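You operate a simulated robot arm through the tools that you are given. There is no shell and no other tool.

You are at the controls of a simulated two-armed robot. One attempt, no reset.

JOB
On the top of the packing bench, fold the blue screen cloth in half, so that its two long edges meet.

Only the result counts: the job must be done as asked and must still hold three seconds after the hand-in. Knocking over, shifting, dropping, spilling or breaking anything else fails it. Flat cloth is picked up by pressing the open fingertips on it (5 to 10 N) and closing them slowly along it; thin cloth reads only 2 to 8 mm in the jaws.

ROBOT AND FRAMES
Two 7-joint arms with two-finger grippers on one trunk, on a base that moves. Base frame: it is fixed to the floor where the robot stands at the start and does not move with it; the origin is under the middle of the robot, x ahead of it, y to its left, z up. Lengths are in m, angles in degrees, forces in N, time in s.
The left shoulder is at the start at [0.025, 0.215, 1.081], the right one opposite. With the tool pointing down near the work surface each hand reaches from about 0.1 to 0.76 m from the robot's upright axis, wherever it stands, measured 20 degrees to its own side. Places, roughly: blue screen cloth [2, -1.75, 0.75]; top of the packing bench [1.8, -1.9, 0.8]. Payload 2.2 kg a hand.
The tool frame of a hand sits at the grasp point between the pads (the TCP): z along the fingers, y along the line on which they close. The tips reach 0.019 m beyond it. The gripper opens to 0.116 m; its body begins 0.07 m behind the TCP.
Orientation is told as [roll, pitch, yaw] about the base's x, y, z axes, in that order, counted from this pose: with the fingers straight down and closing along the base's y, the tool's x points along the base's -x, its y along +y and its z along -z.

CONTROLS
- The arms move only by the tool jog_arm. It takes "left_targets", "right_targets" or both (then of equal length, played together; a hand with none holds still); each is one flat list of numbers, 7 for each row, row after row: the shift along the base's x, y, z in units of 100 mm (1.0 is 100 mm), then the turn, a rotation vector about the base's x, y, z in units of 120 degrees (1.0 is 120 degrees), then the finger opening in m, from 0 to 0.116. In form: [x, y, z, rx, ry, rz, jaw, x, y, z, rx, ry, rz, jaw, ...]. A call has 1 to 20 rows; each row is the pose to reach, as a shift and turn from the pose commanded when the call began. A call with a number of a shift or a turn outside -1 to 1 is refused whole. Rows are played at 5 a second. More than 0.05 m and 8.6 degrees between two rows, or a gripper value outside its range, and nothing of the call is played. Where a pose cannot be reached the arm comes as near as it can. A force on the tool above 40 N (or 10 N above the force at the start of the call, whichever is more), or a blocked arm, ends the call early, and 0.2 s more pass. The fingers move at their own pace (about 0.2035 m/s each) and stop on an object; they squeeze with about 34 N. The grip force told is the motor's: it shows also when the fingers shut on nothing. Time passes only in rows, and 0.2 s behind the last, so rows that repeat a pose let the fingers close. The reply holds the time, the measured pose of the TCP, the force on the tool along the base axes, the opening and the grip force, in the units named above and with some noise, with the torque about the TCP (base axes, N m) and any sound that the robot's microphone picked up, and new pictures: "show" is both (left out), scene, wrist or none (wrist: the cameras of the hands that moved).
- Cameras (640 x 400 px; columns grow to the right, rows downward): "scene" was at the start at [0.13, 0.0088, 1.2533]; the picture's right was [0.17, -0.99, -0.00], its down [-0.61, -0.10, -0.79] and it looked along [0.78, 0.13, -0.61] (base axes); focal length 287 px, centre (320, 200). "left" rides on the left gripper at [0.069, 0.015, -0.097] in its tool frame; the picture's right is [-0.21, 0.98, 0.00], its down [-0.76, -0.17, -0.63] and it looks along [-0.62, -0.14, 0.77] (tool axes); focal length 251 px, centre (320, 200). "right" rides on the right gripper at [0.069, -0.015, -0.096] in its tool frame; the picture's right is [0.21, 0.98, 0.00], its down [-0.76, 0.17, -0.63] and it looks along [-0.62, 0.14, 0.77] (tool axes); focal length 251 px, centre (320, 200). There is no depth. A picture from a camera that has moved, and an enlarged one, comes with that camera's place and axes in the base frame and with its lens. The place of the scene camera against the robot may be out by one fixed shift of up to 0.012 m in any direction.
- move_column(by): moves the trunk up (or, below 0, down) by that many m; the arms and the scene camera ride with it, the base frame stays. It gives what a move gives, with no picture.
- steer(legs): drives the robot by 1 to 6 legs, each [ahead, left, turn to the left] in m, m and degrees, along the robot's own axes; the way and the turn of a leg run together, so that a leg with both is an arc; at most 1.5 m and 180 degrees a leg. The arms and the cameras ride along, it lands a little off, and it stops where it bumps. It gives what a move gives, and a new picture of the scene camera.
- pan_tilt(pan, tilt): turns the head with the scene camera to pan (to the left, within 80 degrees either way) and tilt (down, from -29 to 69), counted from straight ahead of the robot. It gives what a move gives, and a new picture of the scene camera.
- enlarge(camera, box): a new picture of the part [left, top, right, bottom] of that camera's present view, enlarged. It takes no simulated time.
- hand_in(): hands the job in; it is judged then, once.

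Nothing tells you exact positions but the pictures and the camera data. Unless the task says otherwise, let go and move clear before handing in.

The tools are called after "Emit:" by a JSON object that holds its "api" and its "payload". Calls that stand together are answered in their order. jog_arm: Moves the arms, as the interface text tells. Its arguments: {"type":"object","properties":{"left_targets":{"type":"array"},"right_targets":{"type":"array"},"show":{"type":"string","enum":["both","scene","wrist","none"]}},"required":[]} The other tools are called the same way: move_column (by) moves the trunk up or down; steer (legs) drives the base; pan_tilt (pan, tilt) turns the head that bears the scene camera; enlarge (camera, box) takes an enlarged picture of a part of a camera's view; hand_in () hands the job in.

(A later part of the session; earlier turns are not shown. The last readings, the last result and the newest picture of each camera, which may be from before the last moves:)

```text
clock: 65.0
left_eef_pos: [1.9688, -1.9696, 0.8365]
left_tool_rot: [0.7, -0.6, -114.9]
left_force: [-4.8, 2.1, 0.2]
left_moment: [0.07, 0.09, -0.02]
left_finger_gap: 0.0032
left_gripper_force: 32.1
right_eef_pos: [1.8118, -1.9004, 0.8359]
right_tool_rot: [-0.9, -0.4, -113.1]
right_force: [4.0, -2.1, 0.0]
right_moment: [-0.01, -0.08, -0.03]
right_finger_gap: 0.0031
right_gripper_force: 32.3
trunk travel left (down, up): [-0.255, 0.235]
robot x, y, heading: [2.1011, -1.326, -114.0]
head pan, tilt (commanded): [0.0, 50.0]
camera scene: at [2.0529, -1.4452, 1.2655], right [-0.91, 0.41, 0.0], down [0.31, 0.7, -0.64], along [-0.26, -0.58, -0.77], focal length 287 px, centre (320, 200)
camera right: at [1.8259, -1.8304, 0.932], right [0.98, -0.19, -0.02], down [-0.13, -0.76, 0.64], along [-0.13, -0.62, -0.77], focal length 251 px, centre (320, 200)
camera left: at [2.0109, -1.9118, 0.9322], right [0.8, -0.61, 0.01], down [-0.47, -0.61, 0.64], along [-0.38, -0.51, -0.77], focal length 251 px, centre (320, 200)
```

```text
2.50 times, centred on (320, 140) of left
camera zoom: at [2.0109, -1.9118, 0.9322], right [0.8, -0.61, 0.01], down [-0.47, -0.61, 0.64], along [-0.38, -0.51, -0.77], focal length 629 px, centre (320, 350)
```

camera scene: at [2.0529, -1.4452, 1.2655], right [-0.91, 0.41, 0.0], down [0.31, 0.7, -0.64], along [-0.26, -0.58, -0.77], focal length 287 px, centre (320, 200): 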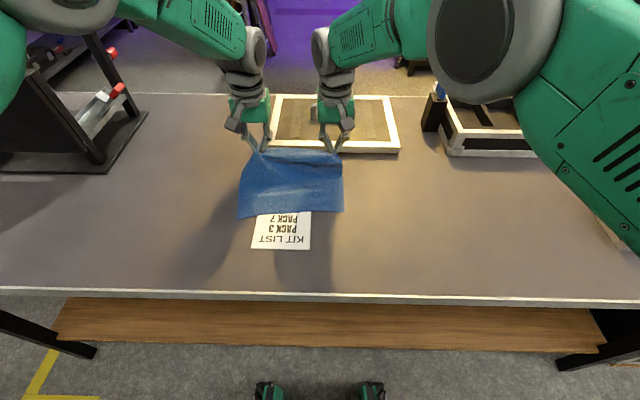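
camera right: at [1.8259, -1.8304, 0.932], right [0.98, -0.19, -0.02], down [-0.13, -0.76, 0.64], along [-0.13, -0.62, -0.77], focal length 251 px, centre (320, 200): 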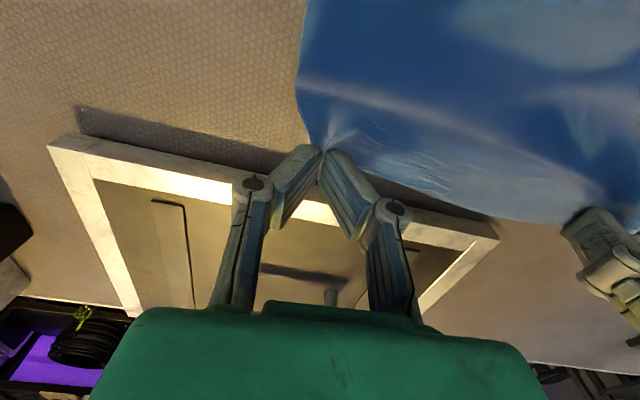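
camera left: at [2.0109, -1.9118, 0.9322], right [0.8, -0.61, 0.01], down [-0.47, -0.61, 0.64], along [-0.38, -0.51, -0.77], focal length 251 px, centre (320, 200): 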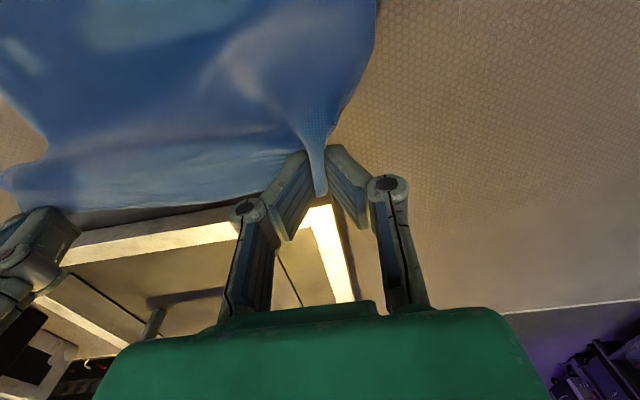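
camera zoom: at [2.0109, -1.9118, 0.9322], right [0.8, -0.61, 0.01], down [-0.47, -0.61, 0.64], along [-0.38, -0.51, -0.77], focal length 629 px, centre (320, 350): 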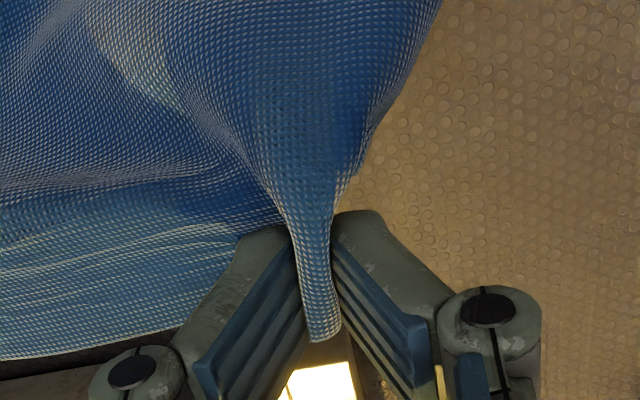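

The light cloth slid along with the hands and is now almost off the card, which is useful. I'll lift it fully as a hanging curtain, which also lets the tucked corner fall free, and carry it right, clear of the card, to lay it down afresh.

Emit:
{"api": "jog_arm", "payload": {"left_targets": [0.04, 0.09, 0.2, 0, 0, 0, 0, 0.08, 0.18, 0.4, 0, 0, 0, 0, 0.12, 0.27, 0.6, 0, 0, 0, 0, 0.16, 0.365, 0.8, 0, 0, 0, 0, 0.2, 0.457, 1.0, 0, 0, 0, 0], "right_targets": [0.04, 0.09, 0.2, 0, 0, 0, 0, 0.08, 0.18, 0.4, 0, 0, 0, 0, 0.12, 0.27, 0.6, 0, 0, 0, 0, 0.16, 0.365, 0.8, 0, 0, 0, 0, 0.2, 0.457, 1.0, 0, 0, 0, 0], "show": "none"}}

Emit:
{"api": "jog_arm", "payload": {"left_targets": [-0.16, 0.075, 0.2, 0, 0, 0, 0, -0.33, 0.15, 0.4, 0, 0, 0, 0, -0.49, 0.22, 0.6, 0, 0, 0, 0, -0.66, 0.293, 0.8, 0, 0, 0, 0, -0.82, 0.366, 0.9, 0, 0, 0, 0], "right_targets": [-0.16, 0.075, 0.2, 0, 0, 0, 0, -0.33, 0.15, 0.4, 0, 0, 0, 0, -0.49, 0.22, 0.6, 0, 0, 0, 0, -0.66, 0.293, 0.8, 0, 0, 0, 0, -0.82, 0.366, 0.9, 0, 0, 0, 0], "show": "both"}}

```text
clock: 66.2
left_eef_pos: [1.9898, -1.9225, 0.938]
left_tool_rot: [0.6, -0.6, -114.9]
left_force: [-10.9, 5.9, -0.6]
left_moment: [0.05, 0.25, 0.01]
left_finger_gap: 0.0032
left_gripper_force: 32.3
right_eef_pos: [1.8259, -1.851, 0.9321]
right_tool_rot: [-0.3, 0.3, -114.1]
right_force: [10.7, -4.9, 0.7]
right_moment: [-0.14, -0.21, -0.11]
right_finger_gap: 0.0031
right_gripper_force: 32.0
trunk travel left (down, up): [-0.255, 0.235]
robot x, y, heading: [2.1009, -1.3266, -114.1]
head pan, tilt (commanded): [0.0, 50.0]
```

```text
clock: 67.4
left_eef_pos: [1.9046, -1.888, 1.0291]
left_tool_rot: [0.5, -0.5, -114.7]
left_force: [-4.4, 2.8, -0.7]
left_moment: [0.04, 0.08, 0.02]
left_finger_gap: 0.0032
left_gripper_force: 32.2
right_eef_pos: [1.7465, -1.8176, 1.0264]
right_tool_rot: [-0.8, -0.4, -113.0]
right_force: [3.8, -2.2, -0.6]
right_moment: [-0.06, -0.15, -0.04]
right_finger_gap: 0.0029
right_gripper_force: 31.9
trunk travel left (down, up): [-0.255, 0.235]
robot x, y, heading: [2.1039, -1.3233, -114.1]
head pan, tilt (commanded): [0.0, 50.0]
camera scene: at [2.0499, -1.4431, 1.2655], right [-0.91, 0.41, 0.0], down [0.31, 0.7, -0.64], along [-0.26, -0.58, -0.77], focal length 287 px, centre (320, 200)
camera right: at [1.7605, -1.747, 1.1232], right [0.98, -0.18, -0.01], down [-0.13, -0.76, 0.64], along [-0.13, -0.62, -0.77], focal length 251 px, centre (320, 200)
camera left: at [1.9468, -1.8292, 1.1248], right [0.8, -0.6, 0.01], down [-0.47, -0.61, 0.64], along [-0.38, -0.51, -0.77], focal length 251 px, centre (320, 200)
```

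scene: 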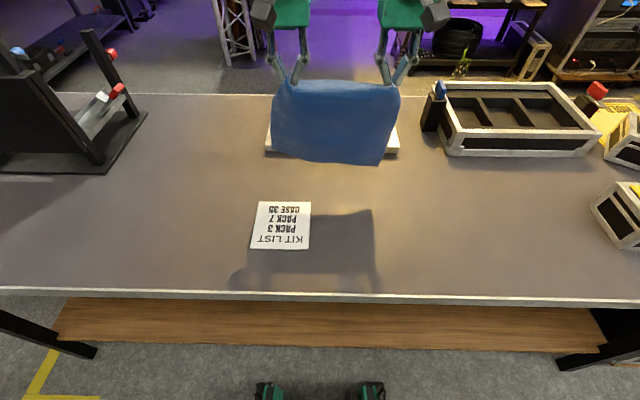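
right: 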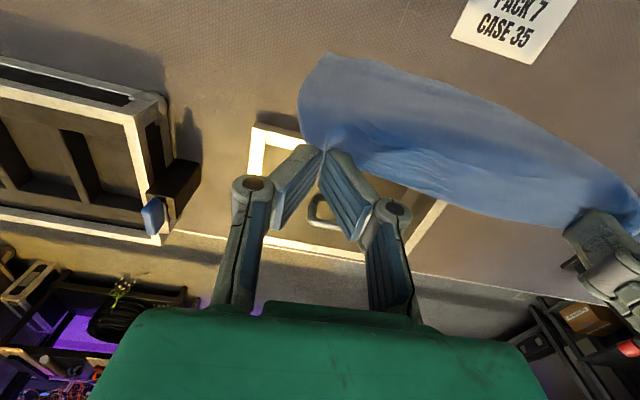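
left: 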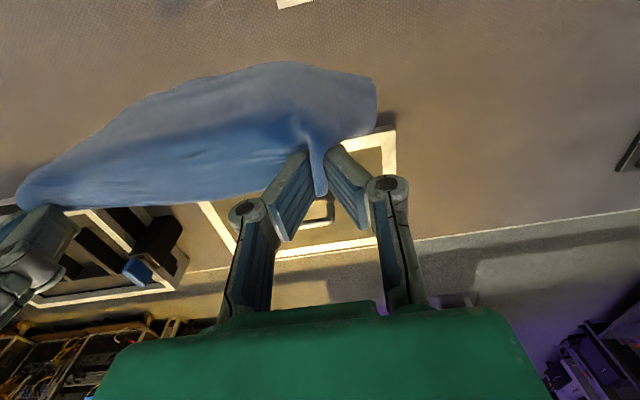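

The cloth hangs freely as a curtain from both hands and the card is untouched. I'll bring it toward me and a bit to the right, so I can lower it near edge first onto clear bench.

Emit:
{"api": "jog_arm", "payload": {"left_targets": [-0.01, 0.18, 0, 0, 0, 0, 0, -0.02, 0.36, 0, 0, 0, 0, 0, -0.03, 0.54, 0, 0, 0, 0, 0, -0.035, 0.72, 0, 0, 0, 0, 0, -0.04, 0.894, 0, 0, 0, 0, 0], "right_targets": [-0.01, 0.18, 0, 0, 0, 0, 0, -0.02, 0.36, 0, 0, 0, 0, 0, -0.03, 0.54, 0, 0, 0, 0, 0, -0.035, 0.72, 0, 0, 0, 0, 0, -0.04, 0.894, 0, 0, 0, 0, 0], "show": "none"}}

Emit:
{"api": "jog_arm", "payload": {"left_targets": [0.05, 0.12, 0, 0, 0, 0, 0, 0.1, 0.23, 0, 0, 0, 0, 0, 0.15, 0.34, -0.1, 0, 0, 0, 0, 0.203, 0.457, -0.25, 0, 0, 0, 0, 0.203, 0.457, -0.4, 0, 0, 0, 0], "right_targets": [0.05, 0.12, 0, 0, 0, 0, 0, 0.1, 0.23, 0, 0, 0, 0, 0, 0.15, 0.34, -0.1, 0, 0, 0, 0, 0.203, 0.457, -0.25, 0, 0, 0, 0, 0.203, 0.457, -0.4, 0, 0, 0, 0], "show": "both"}}

```text
clock: 68.6
left_eef_pos: [1.9092, -1.8105, 1.0386]
left_tool_rot: [-1.9, -0.4, -112.8]
left_force: [-20.8, 11.2, -1.6]
left_moment: [0.21, 0.43, -0.03]
left_finger_gap: 0.0037
left_gripper_force: 33.2
right_eef_pos: [1.7447, -1.7265, 1.0269]
right_tool_rot: [-0.6, -0.5, -113.0]
right_force: [20.4, -10.9, 1.5]
right_moment: [-0.22, -0.44, -0.16]
right_finger_gap: 0.0032
right_gripper_force: 32.8
trunk travel left (down, up): [-0.255, 0.235]
robot x, y, heading: [2.0994, -1.3254, -113.9]
head pan, tilt (commanded): [0.0, 50.0]
```

```text
clock: 69.8
left_eef_pos: [1.9215, -1.7596, 1.0038]
left_tool_rot: [-1.4, -1.3, -114.0]
left_force: [-7.0, 2.5, -1.1]
left_moment: [0.08, 0.1, -0.02]
left_finger_gap: 0.0033
left_gripper_force: 31.7
right_eef_pos: [1.7643, -1.6815, 0.9853]
right_tool_rot: [-0.8, -0.5, -113.2]
right_force: [5.9, -4.3, 1.3]
right_moment: [-0.06, -0.15, -0.04]
right_finger_gap: 0.0032
right_gripper_force: 32.4
trunk travel left (down, up): [-0.255, 0.235]
robot x, y, heading: [2.1004, -1.3291, -114.1]
head pan, tilt (commanded): [0.0, 50.0]
camera scene: at [2.0509, -1.443, 1.2656], right [-0.91, 0.41, 0.0], down [0.31, 0.7, -0.64], along [-0.26, -0.58, -0.77], focal length 287 px, centre (320, 200)
camera right: at [1.7789, -1.6116, 1.0814], right [0.98, -0.19, -0.02], down [-0.13, -0.76, 0.63], along [-0.13, -0.62, -0.77], focal length 251 px, centre (320, 200)
camera left: at [1.9667, -1.7012, 1.0984], right [0.8, -0.59, -0.02], down [-0.44, -0.62, 0.65], along [-0.4, -0.52, -0.76], focal length 251 px, centre (320, 200)
```

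scene: 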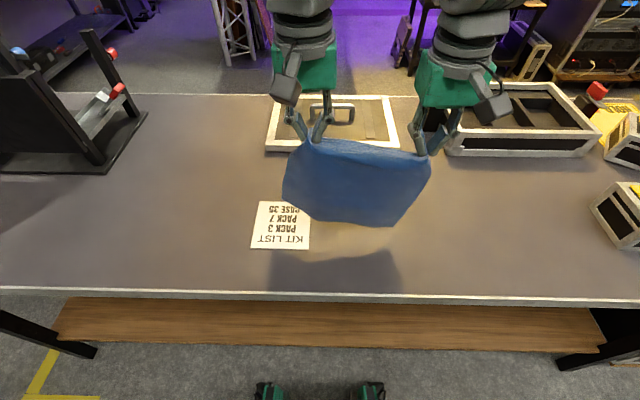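
right: 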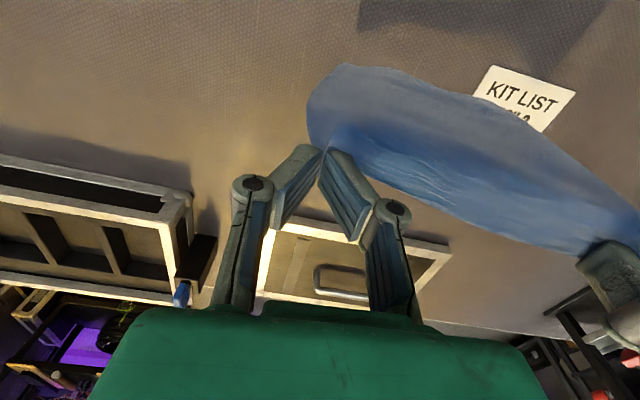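
left: 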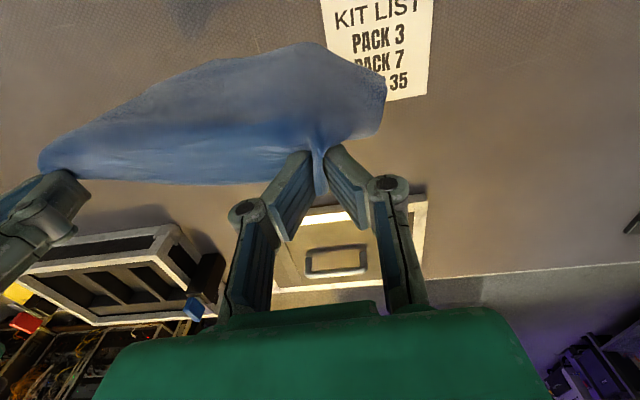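

The cloth hangs just to the right of the card, its lower (near) edge about to touch the bench. I'll lower while moving forward so the near edge lands first and the rest lays out flat.

Emit:
{"api": "jog_arm", "payload": {"left_targets": [0, 0, -0.15, 0, 0, 0, 0, 0, 0, -0.3, 0, 0, 0, 0, -0.089, -0.201, -0.475, 0, 0, 0, 0, -0.15, -0.338, -0.515, 0, 0, 0, 0, -0.211, -0.475, -0.55, 0, 0, 0, 0, -0.313, -0.703, -0.66, 0, 0, 0, 0, -0.394, -0.884, -0.79, 0, 0, 0, 0], "right_targets": [0, 0, -0.06, 0, 0, 0, 0, 0, 0, -0.12, 0, 0, 0, 0, -0.118, -0.265, -0.285, 0, 0, 0, 0, -0.18, -0.4, -0.32, 0, 0, 0, 0, -0.24, -0.539, -0.36, 0, 0, 0, 0, -0.342, -0.767, -0.47, 0, 0, 0, 0, -0.424, -0.952, -0.6, 0, 0, 0, 0], "show": "both"}}

```text
clock: 71.4
left_eef_pos: [1.8866, -1.8526, 0.9177]
left_tool_rot: [-1.1, -0.5, -113.3]
left_force: [-15.6, 9.0, -0.4]
left_moment: [0.18, 0.3, 0.01]
left_finger_gap: 0.0037
left_gripper_force: 32.4
right_eef_pos: [1.7221, -1.7771, 0.9247]
right_tool_rot: [-0.8, -0.3, -113.0]
right_force: [14.6, -6.2, -1.1]
right_moment: [-0.15, -0.31, -0.13]
right_finger_gap: 0.0032
right_gripper_force: 31.9
trunk travel left (down, up): [-0.255, 0.235]
robot x, y, heading: [2.0979, -1.3245, -114.1]
head pan, tilt (commanded): [0.0, 50.0]
camera scene: at [2.0497, -1.4439, 1.2655], right [-0.91, 0.41, 0.0], down [0.31, 0.7, -0.64], along [-0.26, -0.58, -0.77], focal length 287 px, centre (320, 200)
camera right: at [1.7355, -1.7075, 1.0217], right [0.98, -0.18, -0.01], down [-0.13, -0.76, 0.63], along [-0.13, -0.62, -0.77], focal length 251 px, centre (320, 200)
camera left: at [1.9296, -1.7941, 1.0122], right [0.81, -0.58, -0.02], down [-0.44, -0.63, 0.64], along [-0.38, -0.51, -0.77], focal length 251 px, centre (320, 200)
```

scene: 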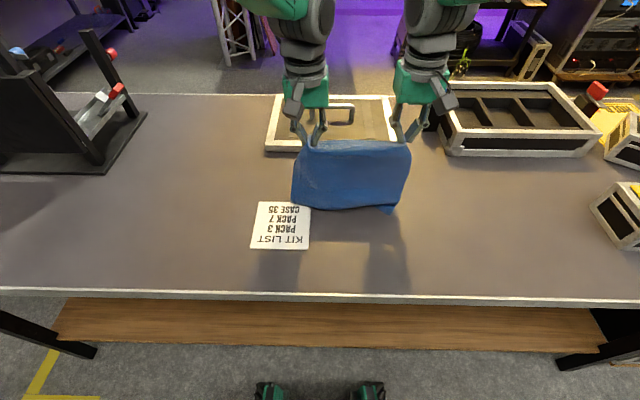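
right: 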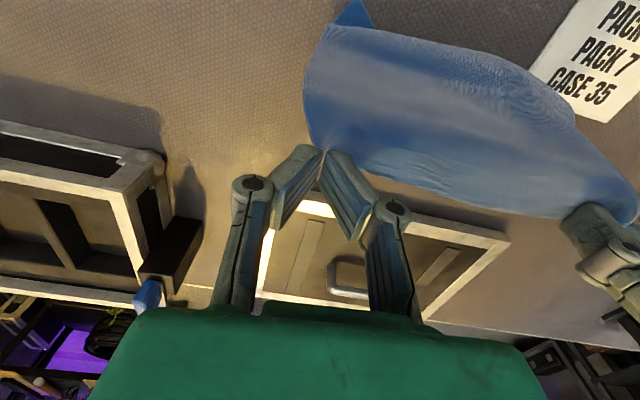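
left: 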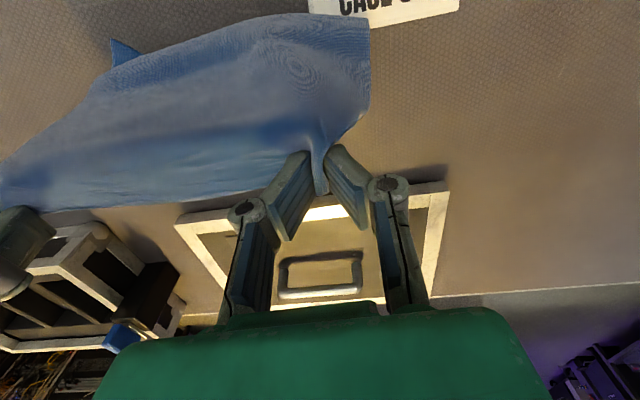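

I'll zoom to see how the lower edge is landing.

Emit:
{"api": "enlarge", "payload": {"camera": "scene", "box": [260, 110, 440, 250]}}

Emit:
{"api": "enlarge", "payload": {"camera": "right", "box": [280, 0, 640, 230]}}

```text
2.86 times, centred on (350, 180) of scene
camera zoom: at [2.0497, -1.4439, 1.2655], right [-0.91, 0.41, 0.0], down [0.31, 0.7, -0.64], along [-0.26, -0.58, -0.77], focal length 819 px, centre (234, 257)
```

zoom: 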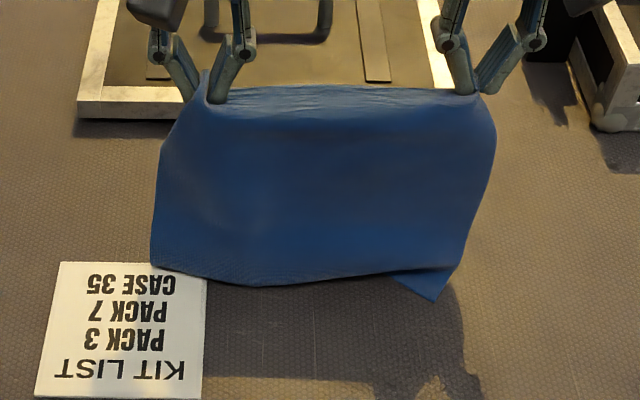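

```text
1.74 times, centred on (460, 115) of right
camera zoom: at [1.7355, -1.7075, 1.0217], right [0.98, -0.18, -0.01], down [-0.13, -0.76, 0.63], along [-0.13, -0.62, -0.77], focal length 437 px, centre (76, 348)
```

zoom: 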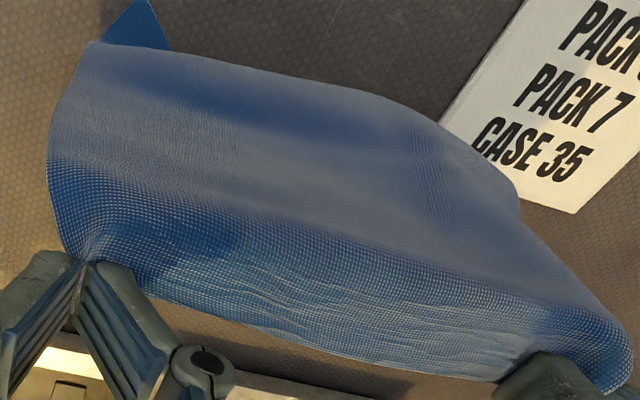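

The lower strip folded under itself when it touched. I'll lift off again and come down while already moving forward so the near edge trails.

Emit:
{"api": "jog_arm", "payload": {"left_targets": [-0.023, 0.01, 0.25, 0, 0, 0, 0, -0.046, 0.02, 0.5, 0, 0, 0, 0, -0.046, 0.02, 0.75, 0, 0, 0, 0, -0.046, 0.02, 1.0, 0, 0, 0, 0, -0.046, 0.02, 1.0, 0, 0, 0, 0], "right_targets": [0, 0, 0.25, 0, 0, 0, 0, 0, 0, 0.5, 0, 0, 0, 0, 0, 0, 0.75, 0, 0, 0, 0, 0, 0, 0.95, 0, 0, 0, 0, 0, 0, 0.95, 0, 0, 0, 0], "show": "both"}}

Emit:
{"api": "enlarge", "payload": {"camera": "scene", "box": [260, 60, 460, 220]}}

```text
clock: 72.8
left_eef_pos: [1.8925, -1.8373, 0.9647]
left_tool_rot: [-1.3, 5.0, -113.0]
left_force: [-19.4, 7.6, 8.4]
left_moment: [0.2, 0.43, 0.12]
left_finger_gap: 0.0035
left_gripper_force: 32.7
right_eef_pos: [1.7267, -1.7743, 1.023]
right_tool_rot: [-0.2, -0.4, -113.0]
right_force: [19.1, -8.3, -7.3]
right_moment: [-0.18, -0.28, -0.23]
right_finger_gap: 0.0032
right_gripper_force: 32.8
trunk travel left (down, up): [-0.255, 0.235]
robot x, y, heading: [2.1018, -1.3287, -114.2]
head pan, tilt (commanded): [0.0, 50.0]
stopped in row 5 (left hand): the arm was blocked; the commanded pose is now the measured one
camera scene: at [2.0512, -1.4425, 1.2657], right [-0.91, 0.41, 0.0], down [0.31, 0.7, -0.64], along [-0.26, -0.58, -0.77], focal length 287 px, centre (320, 200)
camera right: at [1.7404, -1.7043, 1.1192], right [0.98, -0.18, -0.01], down [-0.14, -0.76, 0.64], along [-0.12, -0.63, -0.77], focal length 251 px, centre (320, 200)
camera left: at [1.9309, -1.787, 1.0665], right [0.82, -0.58, -0.04], down [-0.46, -0.69, 0.57], along [-0.35, -0.45, -0.82], focal length 251 px, centre (320, 200)
```

scene: 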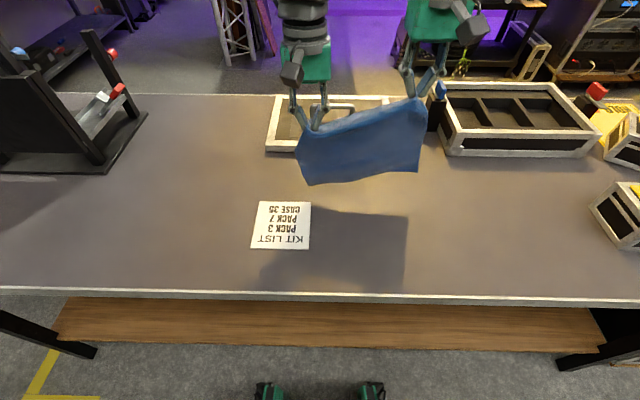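
right: 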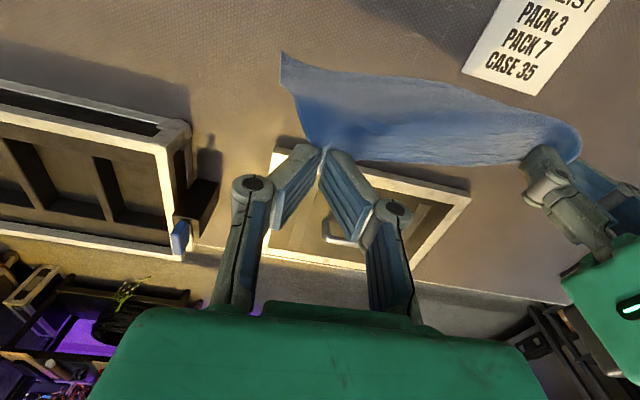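
left: 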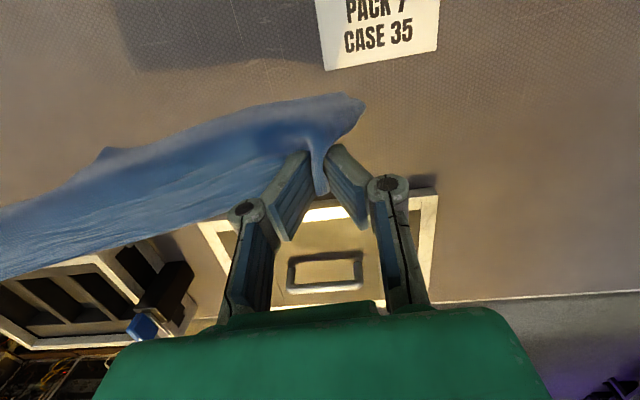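

```text
2.50 times, centred on (360, 140) of scene
camera zoom: at [2.0512, -1.4425, 1.2657], right [-0.91, 0.41, 0.0], down [0.31, 0.7, -0.64], along [-0.26, -0.58, -0.77], focal length 717 px, centre (220, 350)
```

zoom: 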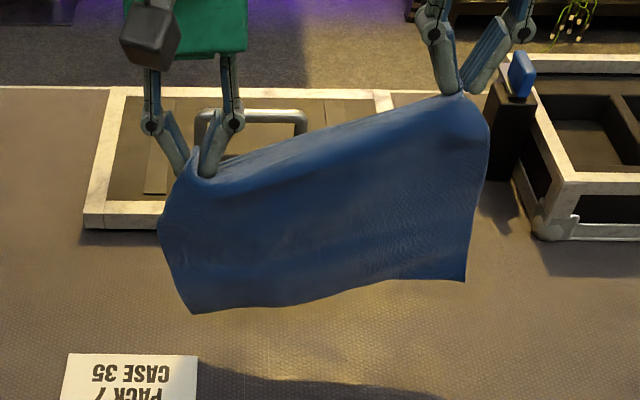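

The left arm is at its limit that far to the right. I'll level the hands, move them back toward me and 5 cm left into comfortable reach, with the cloth hanging free.

Emit:
{"api": "jog_arm", "payload": {"left_targets": [0.165, 0.126, 0.02, 0, -0.01, 0, 0, 0.33, 0.251, 0.06, 0, -0.02, 0, 0, 0.5, 0.377, 0.1, 0, -0.03, 0, 0, 0.66, 0.502, 0.15, 0, -0.04, 0, 0, 0.827, 0.628, 0.2, 0, -0.04, 0, 0], "right_targets": [0.18, 0.14, -0.1, 0, 0, 0, 0, 0.36, 0.281, -0.2, 0, 0, 0, 0, 0.54, 0.422, -0.28, 0, 0, 0, 0, 0.723, 0.562, -0.34, 0, 0, 0, 0, 0.904, 0.703, -0.38, 0, 0, 0, 0], "show": "both"}}

Emit:
{"api": "enlarge", "payload": {"camera": "scene", "box": [220, 90, 420, 250]}}

```text
clock: 74.0
left_eef_pos: [1.9748, -1.7685, 0.9873]
left_tool_rot: [4.1, 6.6, -113.3]
left_force: [-3.6, 2.5, 0.5]
left_moment: [0.01, 0.08, 0.02]
left_finger_gap: 0.0034
left_gripper_force: 32.2
right_eef_pos: [1.8132, -1.7042, 0.9877]
right_tool_rot: [-0.6, -0.7, -113.1]
right_force: [3.9, -1.1, -1.0]
right_moment: [-0.03, -0.02, -0.06]
right_finger_gap: 0.0027
right_gripper_force: 31.7
trunk travel left (down, up): [-0.255, 0.235]
robot x, y, heading: [2.1045, -1.3295, -114.1]
head pan, tilt (commanded): [0.0, 50.0]
camera scene: at [2.0529, -1.4403, 1.266], right [-0.91, 0.41, 0.0], down [0.31, 0.7, -0.64], along [-0.26, -0.59, -0.77], focal length 287 px, centre (320, 200)
camera right: at [1.8279, -1.6323, 1.083], right [0.98, -0.19, -0.01], down [-0.13, -0.76, 0.64], along [-0.13, -0.63, -0.77], focal length 251 px, centre (320, 200)
camera left: at [2.0048, -1.7186, 1.0915], right [0.81, -0.59, 0.04], down [-0.52, -0.67, 0.53], along [-0.28, -0.45, -0.85], focal length 251 px, centre (320, 200)
```

scene: 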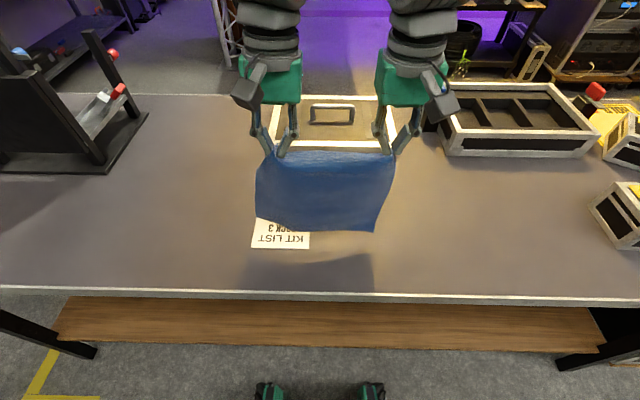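
right: 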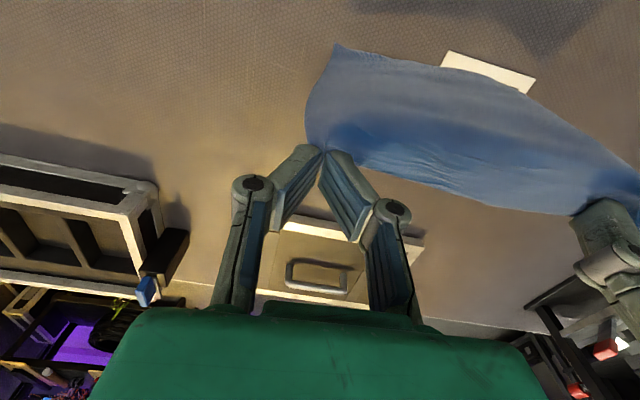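
left: 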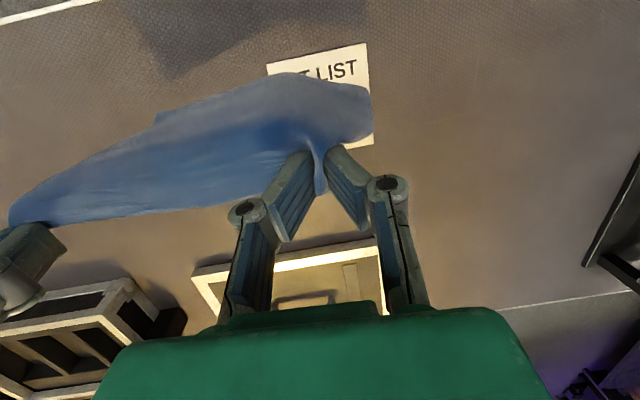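

```text
2.50 times, centred on (320, 170) of scene
camera zoom: at [2.0529, -1.4403, 1.266], right [-0.91, 0.41, 0.0], down [0.31, 0.7, -0.64], along [-0.26, -0.59, -0.77], focal length 717 px, centre (320, 275)
```

zoom: 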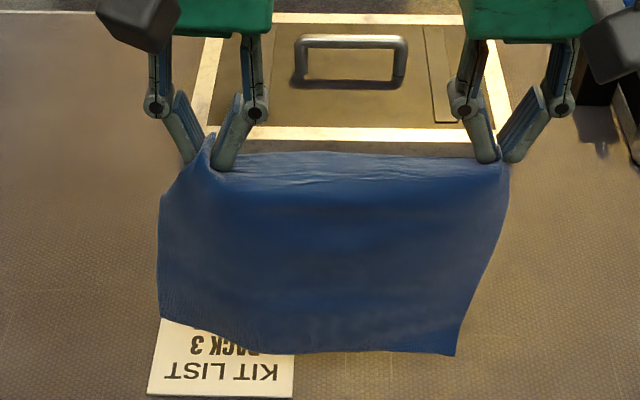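

The cloth hangs straight with its near edge just off the bench. Now I'll sweep forward while lowering along a taut arc so the near edge trails behind.

Emit:
{"api": "jog_arm", "payload": {"left_targets": [-0.142, -0.32, -0.11, -0.012, 0.018, -0.002, 0, -0.285, -0.639, -0.21, -0.024, 0.036, -0.004, 0, -0.407, -0.914, -0.35, -0.0363, 0.0536, -0.006, 0], "right_targets": [-0.114, -0.256, -0.12, 0, 0, 0, 0, -0.256, -0.576, -0.22, 0, 0, 0, 0, -0.378, -0.85, -0.36, 0, 0, 0, 0], "show": "scene"}}

Emit:
{"api": "enlarge", "payload": {"camera": "scene", "box": [220, 90, 420, 250]}}

```text
clock: 74.8
left_eef_pos: [1.9318, -1.8645, 0.9508]
left_tool_rot: [-0.4, 0.2, -114.0]
left_force: [-2.2, 1.1, -0.2]
left_moment: [0.05, 0.02, -0.03]
left_finger_gap: 0.0032
left_gripper_force: 32.1
right_eef_pos: [1.7754, -1.7909, 0.9493]
right_tool_rot: [-0.6, -0.4, -113.0]
right_force: [1.8, -0.8, -0.3]
right_moment: [-0.01, -0.03, -0.02]
right_finger_gap: 0.0031
right_gripper_force: 31.8
trunk travel left (down, up): [-0.255, 0.235]
robot x, y, heading: [2.1013, -1.3269, -114.1]
head pan, tilt (commanded): [0.0, 50.0]
camera scene: at [2.0504, -1.446, 1.2652], right [-0.91, 0.41, 0.0], down [0.31, 0.7, -0.64], along [-0.26, -0.58, -0.77], focal length 287 px, centre (320, 200)
```

scene: 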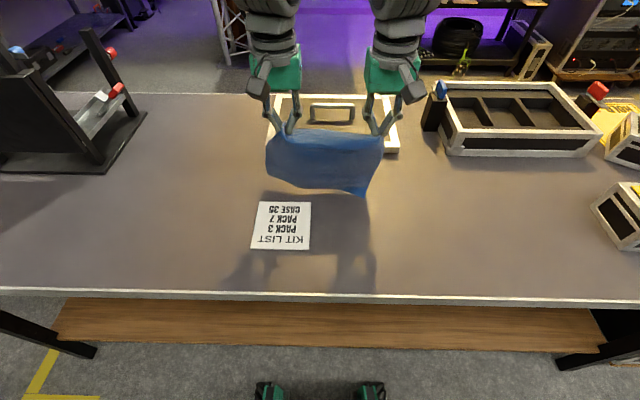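

```text
2.50 times, centred on (320, 170) of scene
camera zoom: at [2.0504, -1.446, 1.2652], right [-0.91, 0.41, 0.0], down [0.31, 0.7, -0.64], along [-0.26, -0.58, -0.77], focal length 717 px, centre (320, 275)
```

zoom: 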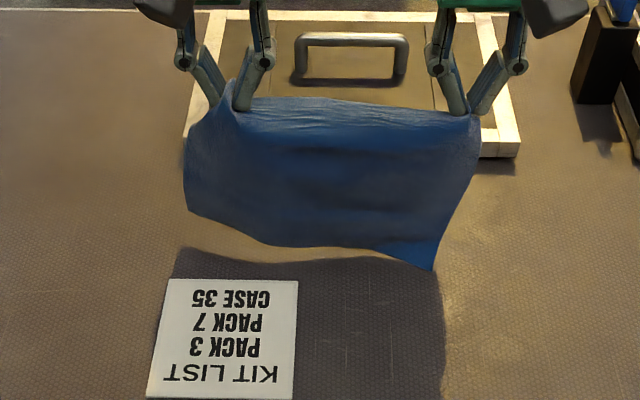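

With this grip the cloth exits the fingers on my side, so it lays best while moving toward me. To stay clear of the card and keep the left arm in comfortable reach, I'll raise slightly and shift the whole robot 11 cm right, with the cloth hanging.

Emit:
{"api": "jog_arm", "payload": {"left_targets": [0, 0, 0.2, 0, 0, 0, 0, 0, 0, 0.4, 0, 0, 0, 0], "right_targets": [0, 0, 0.2, 0, 0, 0, 0, 0, 0, 0.4, 0, 0, 0, 0], "show": "none"}}

Emit:
{"api": "steer", "payload": {"legs": [[0, -0.11, 0]]}}

```text
clock: 75.4
left_eef_pos: [1.9322, -1.8615, 0.9931]
left_tool_rot: [-0.3, 0.1, -114.0]
left_force: [-1.4, 1.8, 0.6]
left_moment: [0.0, 0.08, -0.04]
left_finger_gap: 0.003
left_gripper_force: 31.3
right_eef_pos: [1.7757, -1.7908, 0.9907]
right_tool_rot: [-0.5, -0.6, -113.1]
right_force: [1.7, -0.4, 0.0]
right_moment: [-0.01, 0.01, 0.0]
right_finger_gap: 0.0028
right_gripper_force: 31.5
trunk travel left (down, up): [-0.255, 0.235]
robot x, y, heading: [2.1008, -1.3215, -114.2]
head pan, tilt (commanded): [0.0, 50.0]
```

```text
clock: 76.6
left_eef_pos: [1.8714, -1.8404, 0.9883]
left_tool_rot: [-2.4, 0.3, -113.7]
left_force: [0.0, -0.5, 0.0]
left_moment: [0.12, 0.18, -0.02]
left_finger_gap: 0.0034
left_gripper_force: 32.6
right_eef_pos: [1.7146, -1.7658, 0.992]
right_tool_rot: [-2.6, -0.5, -113.0]
right_force: [3.7, -2.5, -1.2]
right_moment: [0.11, 0.17, 0.01]
right_finger_gap: 0.0028
right_gripper_force: 31.7
trunk travel left (down, up): [-0.255, 0.235]
robot x, y, heading: [2.0049, -1.2874, -114.2]
head pan, tilt (commanded): [0.0, 50.0]
camera scene: at [1.9979, -1.4217, 1.2646], right [-0.91, 0.41, 0.03], down [0.29, 0.71, -0.64], along [-0.28, -0.57, -0.77], focal length 287 px, centre (320, 200)
```

scene: 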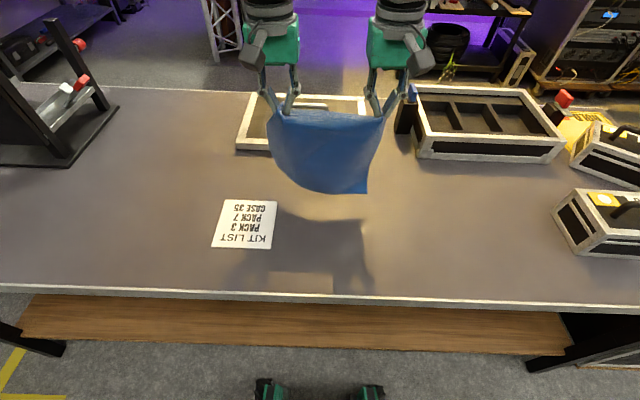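

The robot seems to be leaning slightly after the sideways move. I'll check whether it settles.

Emit:
{"api": "pan_tilt", "payload": {"pan": 0, "tilt": 50}}

```text
clock: 77.2
left_eef_pos: [1.8419, -1.8239, 0.9921]
left_tool_rot: [-0.3, 0.1, -113.8]
left_force: [-1.9, 0.4, -0.4]
left_moment: [0.01, 0.04, -0.03]
left_finger_gap: 0.0034
left_gripper_force: 31.6
right_eef_pos: [1.6882, -1.7497, 0.9901]
right_tool_rot: [-0.6, -0.7, -112.9]
right_force: [1.8, -1.8, 0.0]
right_moment: [0.0, -0.02, -0.02]
right_finger_gap: 0.003
right_gripper_force: 32.1
trunk travel left (down, up): [-0.255, 0.235]
robot x, y, heading: [2.007, -1.2897, -114.1]
head pan, tilt (commanded): [0.0, 50.0]
camera scene: at [1.9454, -1.3985, 1.2652], right [-0.91, 0.41, -0.01], down [0.32, 0.7, -0.64], along [-0.25, -0.59, -0.77], focal length 287 px, centre (320, 200)
```

scene: 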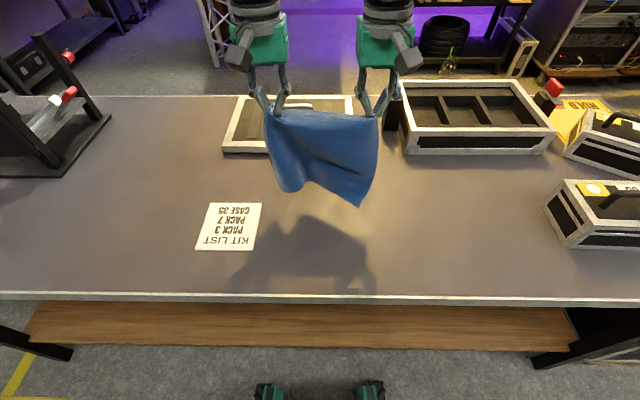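

It has settled. The card is now left of the cloth's zone. I'll move the hanging cloth forward to f≈0.63, let it settle, then lower while drawing back toward me.

Emit:
{"api": "jog_arm", "payload": {"left_targets": [-0.1, -0.23, 0, 0, 0, 0, 0, -0.2, -0.46, 0, 0, 0, 0, 0, -0.305, -0.685, 0, 0, 0, 0, 0, -0.305, -0.685, 0, 0, 0, 0, 0, -0.305, -0.685, 0, 0, 0, 0, 0, -0.305, -0.685, 0, 0, 0, 0, 0], "right_targets": [-0.11, -0.245, 0, 0, 0, 0, 0, -0.22, -0.49, 0, 0, 0, 0, 0, -0.325, -0.731, 0, 0, 0, 0, 0, -0.325, -0.731, 0, 0, 0, 0, 0, -0.325, -0.731, 0, 0, 0, 0, 0, -0.325, -0.731, 0, 0, 0, 0, 0], "show": "both"}}

Emit:
{"api": "enlarge", "payload": {"camera": "scene", "box": [220, 50, 420, 210]}}

```text
clock: 78.8
left_eef_pos: [1.7866, -1.8714, 0.9997]
left_tool_rot: [0.7, -0.4, -114.3]
left_force: [-2.1, 1.0, -0.8]
left_moment: [-0.05, -0.03, 0.01]
left_finger_gap: 0.0031
left_gripper_force: 32.2
right_eef_pos: [1.628, -1.8034, 0.9961]
right_tool_rot: [0.5, -1.2, -113.3]
right_force: [1.0, -1.0, 0.7]
right_moment: [-0.06, -0.02, 0.01]
right_finger_gap: 0.003
right_gripper_force: 32.5
trunk travel left (down, up): [-0.255, 0.235]
robot x, y, heading: [2.0004, -1.2824, -114.1]
head pan, tilt (commanded): [0.0, 50.0]
stopped in row 6 (left hand): the arm was blocked; the commanded pose is now the measured one
camera scene: at [1.9312, -1.3894, 1.2655], right [-0.91, 0.41, -0.02], down [0.33, 0.7, -0.64], along [-0.25, -0.59, -0.77], focal length 287 px, centre (320, 200)
camera right: at [1.6411, -1.732, 1.0902], right [0.98, -0.19, 0.0], down [-0.15, -0.75, 0.65], along [-0.12, -0.64, -0.76], focal length 251 px, centre (320, 200)
camera left: at [1.8268, -1.8132, 1.0951], right [0.8, -0.6, 0.01], down [-0.47, -0.61, 0.64], along [-0.37, -0.52, -0.77], focal length 251 px, centre (320, 200)
```

scene: 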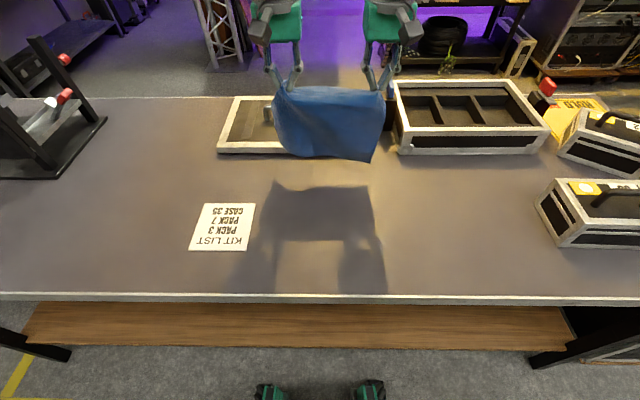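
right: 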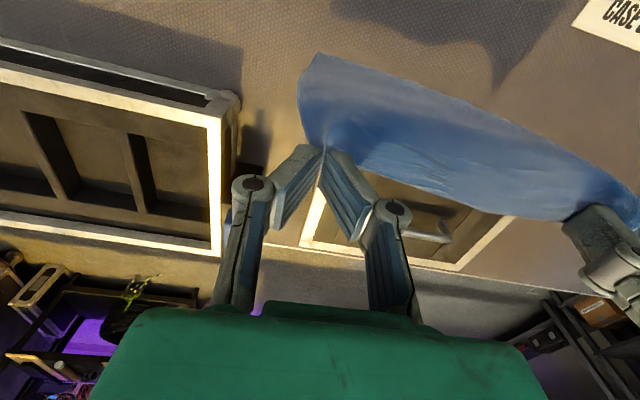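
left: 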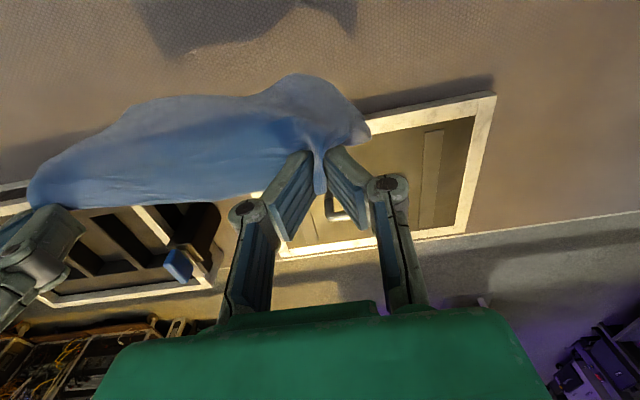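

```text
2.50 times, centred on (320, 130) of scene
camera zoom: at [1.9312, -1.3894, 1.2655], right [-0.91, 0.41, -0.02], down [0.33, 0.7, -0.64], along [-0.25, -0.59, -0.77], focal length 717 px, centre (320, 375)
```

zoom: 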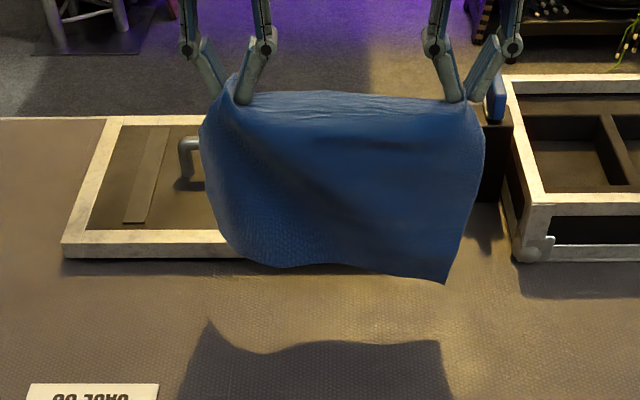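

I'll check that the sway has settled before lowering.

Emit:
{"api": "pan_tilt", "payload": {"pan": 0, "tilt": 50}}

```text
clock: 79.4
left_eef_pos: [1.7871, -1.8724, 0.9973]
left_tool_rot: [0.5, -0.3, -114.3]
left_force: [-2.1, 1.7, -0.5]
left_moment: [-0.07, 0.01, -0.01]
left_finger_gap: 0.0029
left_gripper_force: 32.0
right_eef_pos: [1.6277, -1.8052, 0.9953]
right_tool_rot: [0.4, -1.1, -113.4]
right_force: [1.4, -0.8, 0.0]
right_moment: [-0.03, -0.09, -0.02]
right_finger_gap: 0.0028
right_gripper_force: 31.8
trunk travel left (down, up): [-0.255, 0.235]
robot x, y, heading: [2.0001, -1.283, -114.3]
head pan, tilt (commanded): [0.0, 50.0]
camera scene: at [1.9479, -1.3978, 1.2656], right [-0.91, 0.41, 0.0], down [0.32, 0.7, -0.64], along [-0.26, -0.58, -0.77], focal length 287 px, centre (320, 200)
```

scene: 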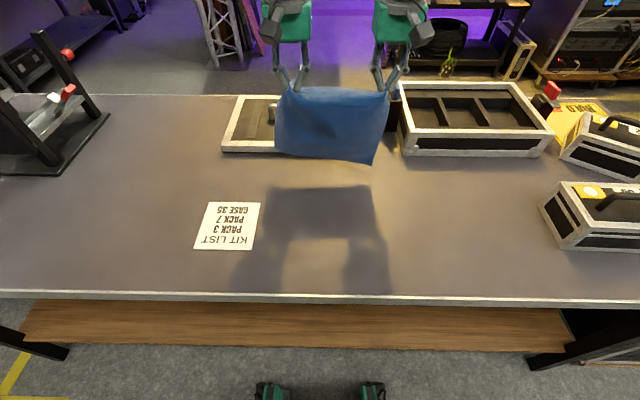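

Settled. Now I'll lower while drawing the hands toward me, so the free edge lands far and the cloth lies out flat toward me.

Emit:
{"api": "jog_arm", "payload": {"left_targets": [0, 0, -0.14, 0, 0, 0, 0, 0, 0, -0.27, 0, 0, 0, 0, 0.041, 0.091, -0.37, 0, 0, 0, 0, 0.081, 0.183, -0.47, 0, 0, 0, 0, 0.122, 0.274, -0.57, 0, 0, 0, 0, 0.163, 0.365, -0.67, 0, 0, 0, 0, 0.203, 0.457, -0.76, 0, 0, 0, 0, 0.244, 0.548, -0.85, 0, 0, 0, 0, 0.285, 0.64, -0.93, 0, 0, 0, 0, 0.325, 0.731, -1.0, 0, 0, 0, 0], "right_targets": [0, 0, -0.14, 0, 0, 0, 0, 0, 0, -0.27, 0, 0, 0, 0, 0.041, 0.091, -0.37, 0, 0, 0, 0, 0.081, 0.183, -0.47, 0, 0, 0, 0, 0.122, 0.274, -0.57, 0, 0, 0, 0, 0.163, 0.365, -0.67, 0, 0, 0, 0, 0.203, 0.457, -0.76, 0, 0, 0, 0, 0.244, 0.548, -0.85, 0, 0, 0, 0, 0.285, 0.64, -0.93, 0, 0, 0, 0, 0.325, 0.731, -1.0, 0, 0, 0, 0], "show": "both"}}

Emit:
{"api": "enlarge", "payload": {"camera": "scene", "box": [220, 80, 420, 240]}}

```text
clock: 81.6
left_eef_pos: [1.8464, -1.8111, 0.8966]
left_tool_rot: [-0.6, -0.3, -114.0]
left_force: [-1.8, 0.4, -0.6]
left_moment: [0.03, 0.07, 0.0]
left_finger_gap: 0.0028
left_gripper_force: 32.6
right_eef_pos: [1.6861, -1.7428, 0.8959]
right_tool_rot: [-0.8, -1.1, -113.0]
right_force: [2.9, -0.6, 0.5]
right_moment: [-0.04, 0.06, -0.01]
right_finger_gap: 0.0029
right_gripper_force: 31.9
trunk travel left (down, up): [-0.255, 0.235]
robot x, y, heading: [2.0064, -1.2831, -114.3]
head pan, tilt (commanded): [0.0, 50.0]
camera scene: at [1.9675, -1.4058, 1.2656], right [-0.91, 0.41, 0.01], down [0.31, 0.7, -0.64], along [-0.27, -0.58, -0.77], focal length 287 px, centre (320, 200)
camera right: at [1.701, -1.6721, 0.9914], right [0.98, -0.19, -0.02], down [-0.13, -0.75, 0.64], along [-0.13, -0.63, -0.76], focal length 251 px, centre (320, 200)
camera left: at [1.8874, -1.7538, 0.9929], right [0.81, -0.59, -0.01], down [-0.45, -0.62, 0.64], along [-0.38, -0.51, -0.77], focal length 251 px, centre (320, 200)
```

scene: 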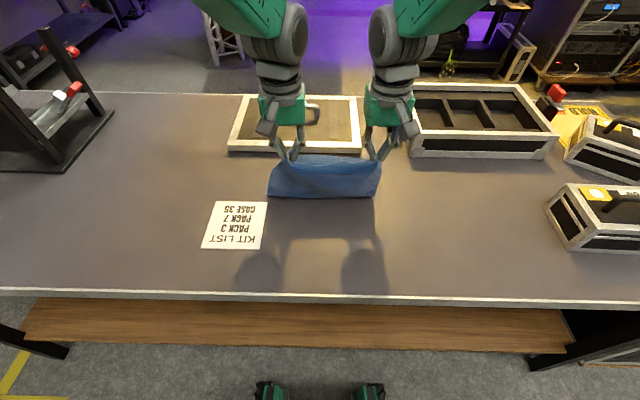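
right: 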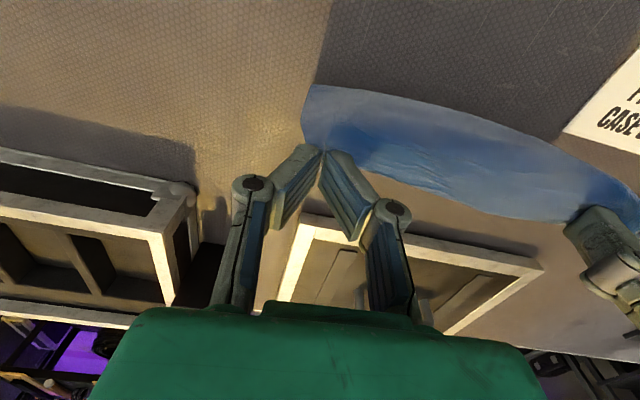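
left: 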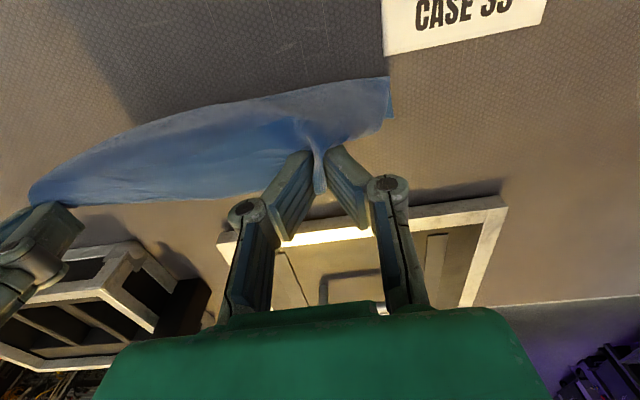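

```text
2.50 times, centred on (320, 160) of scene
camera zoom: at [1.9675, -1.4058, 1.2656], right [-0.91, 0.41, 0.01], down [0.31, 0.7, -0.64], along [-0.27, -0.58, -0.77], focal length 717 px, centre (320, 300)
```

zoom: 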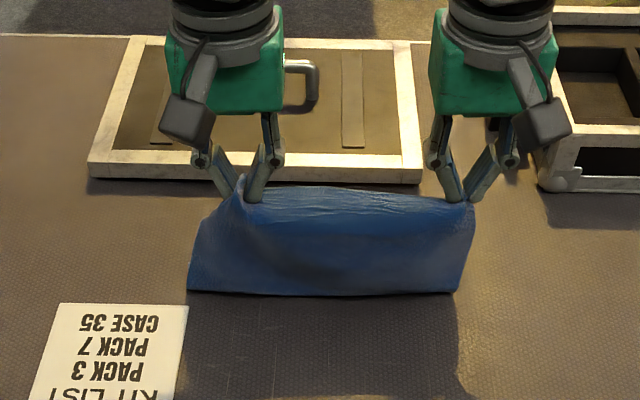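

Excellent: the cloth has landed as a half-fold by itself. The lower half lies on the bench away from me and the held edge hangs above the crease, with its left corner spread out. I'll lay a bit more, then carry the held edge forward over the arc onto the free edge.

Emit:
{"api": "jog_arm", "payload": {"left_targets": [0.053, 0.119, -0.13, 0, 0, 0, 0, 0.106, 0.238, -0.26, 0, 0, 0, 0, 0.106, 0.238, -0.26, 0, 0, 0, 0, 0.013, 0.029, -0.33, 0, 0, 0, 0, -0.073, -0.164, -0.418, 0, 0, 0, 0, -0.147, -0.331, -0.558, 0, 0, 0, 0, -0.204, -0.459, -0.74, 0, 0, 0, 0, -0.24, -0.539, -0.94, 0, 0, 0, 0], "right_targets": [0.053, 0.119, -0.13, 0, 0, 0, 0, 0.106, 0.238, -0.26, 0, 0, 0, 0, 0.106, 0.238, -0.26, 0, 0, 0, 0, 0.013, 0.029, -0.33, 0, 0, 0, 0, -0.073, -0.164, -0.418, 0, 0, 0, 0, -0.147, -0.331, -0.558, 0, 0, 0, 0, -0.204, -0.459, -0.74, 0, 0, 0, 0, -0.24, -0.539, -0.94, 0, 0, 0, 0], "show": "both"}}

Emit:
{"api": "enlarge", "payload": {"camera": "scene", "box": [220, 100, 420, 240]}}

```text
clock: 83.4
left_eef_pos: [1.8144, -1.8628, 0.8023]
left_tool_rot: [-0.4, -0.2, -114.0]
left_force: [-0.7, 1.3, -0.1]
left_moment: [0.04, 0.11, 0.03]
left_finger_gap: 0.0031
left_gripper_force: 31.7
right_eef_pos: [1.6545, -1.7956, 0.8008]
right_tool_rot: [-0.5, -1.0, -113.3]
right_force: [1.7, -0.8, -0.6]
right_moment: [0.04, 0.03, 0.0]
right_finger_gap: 0.0026
right_gripper_force: 32.2
trunk travel left (down, up): [-0.255, 0.235]
robot x, y, heading: [2.0038, -1.2828, -114.3]
head pan, tilt (commanded): [0.0, 50.0]
camera scene: at [1.9614, -1.4061, 1.2653], right [-0.91, 0.41, 0.01], down [0.31, 0.7, -0.64], along [-0.27, -0.58, -0.77], focal length 287 px, centre (320, 200)
camera right: at [1.669, -1.7253, 0.8965], right [0.98, -0.19, -0.01], down [-0.14, -0.75, 0.64], along [-0.13, -0.63, -0.77], focal length 251 px, centre (320, 200)
camera left: at [1.8553, -1.805, 0.8986], right [0.8, -0.59, 0.0], down [-0.46, -0.62, 0.64], along [-0.38, -0.51, -0.77], focal length 251 px, centre (320, 200)
```

scene: 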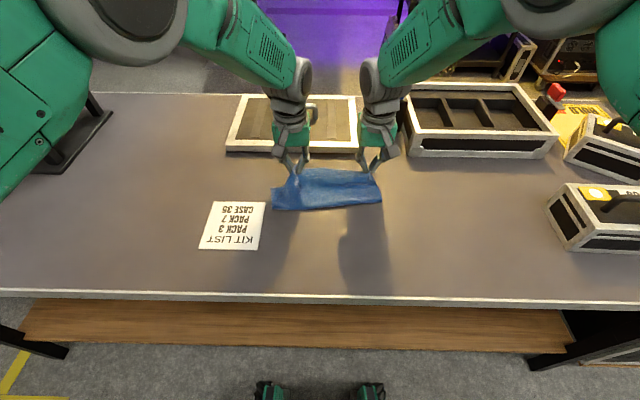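
right: 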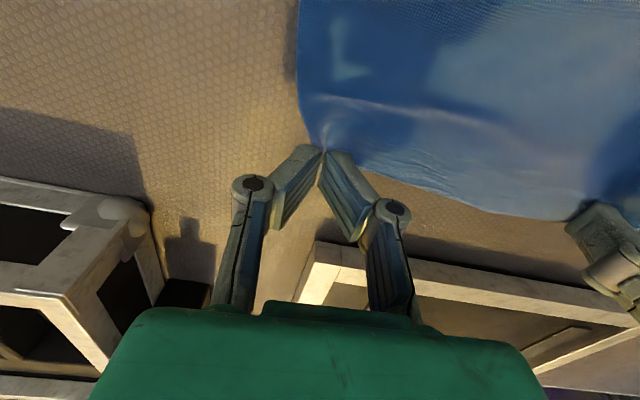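
left: 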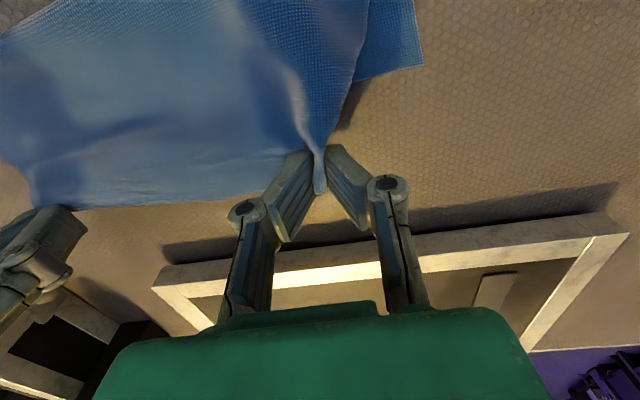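

```text
2.86 times, centred on (320, 170) of scene
camera zoom: at [1.9614, -1.4061, 1.2653], right [-0.91, 0.41, 0.01], down [0.31, 0.7, -0.64], along [-0.27, -0.58, -0.77], focal length 819 px, centre (320, 286)
```

zoom: 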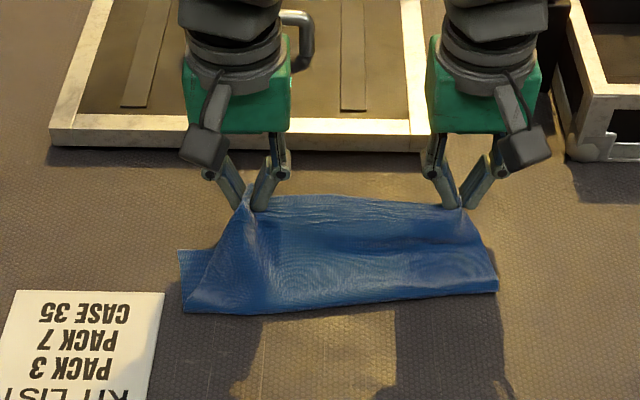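

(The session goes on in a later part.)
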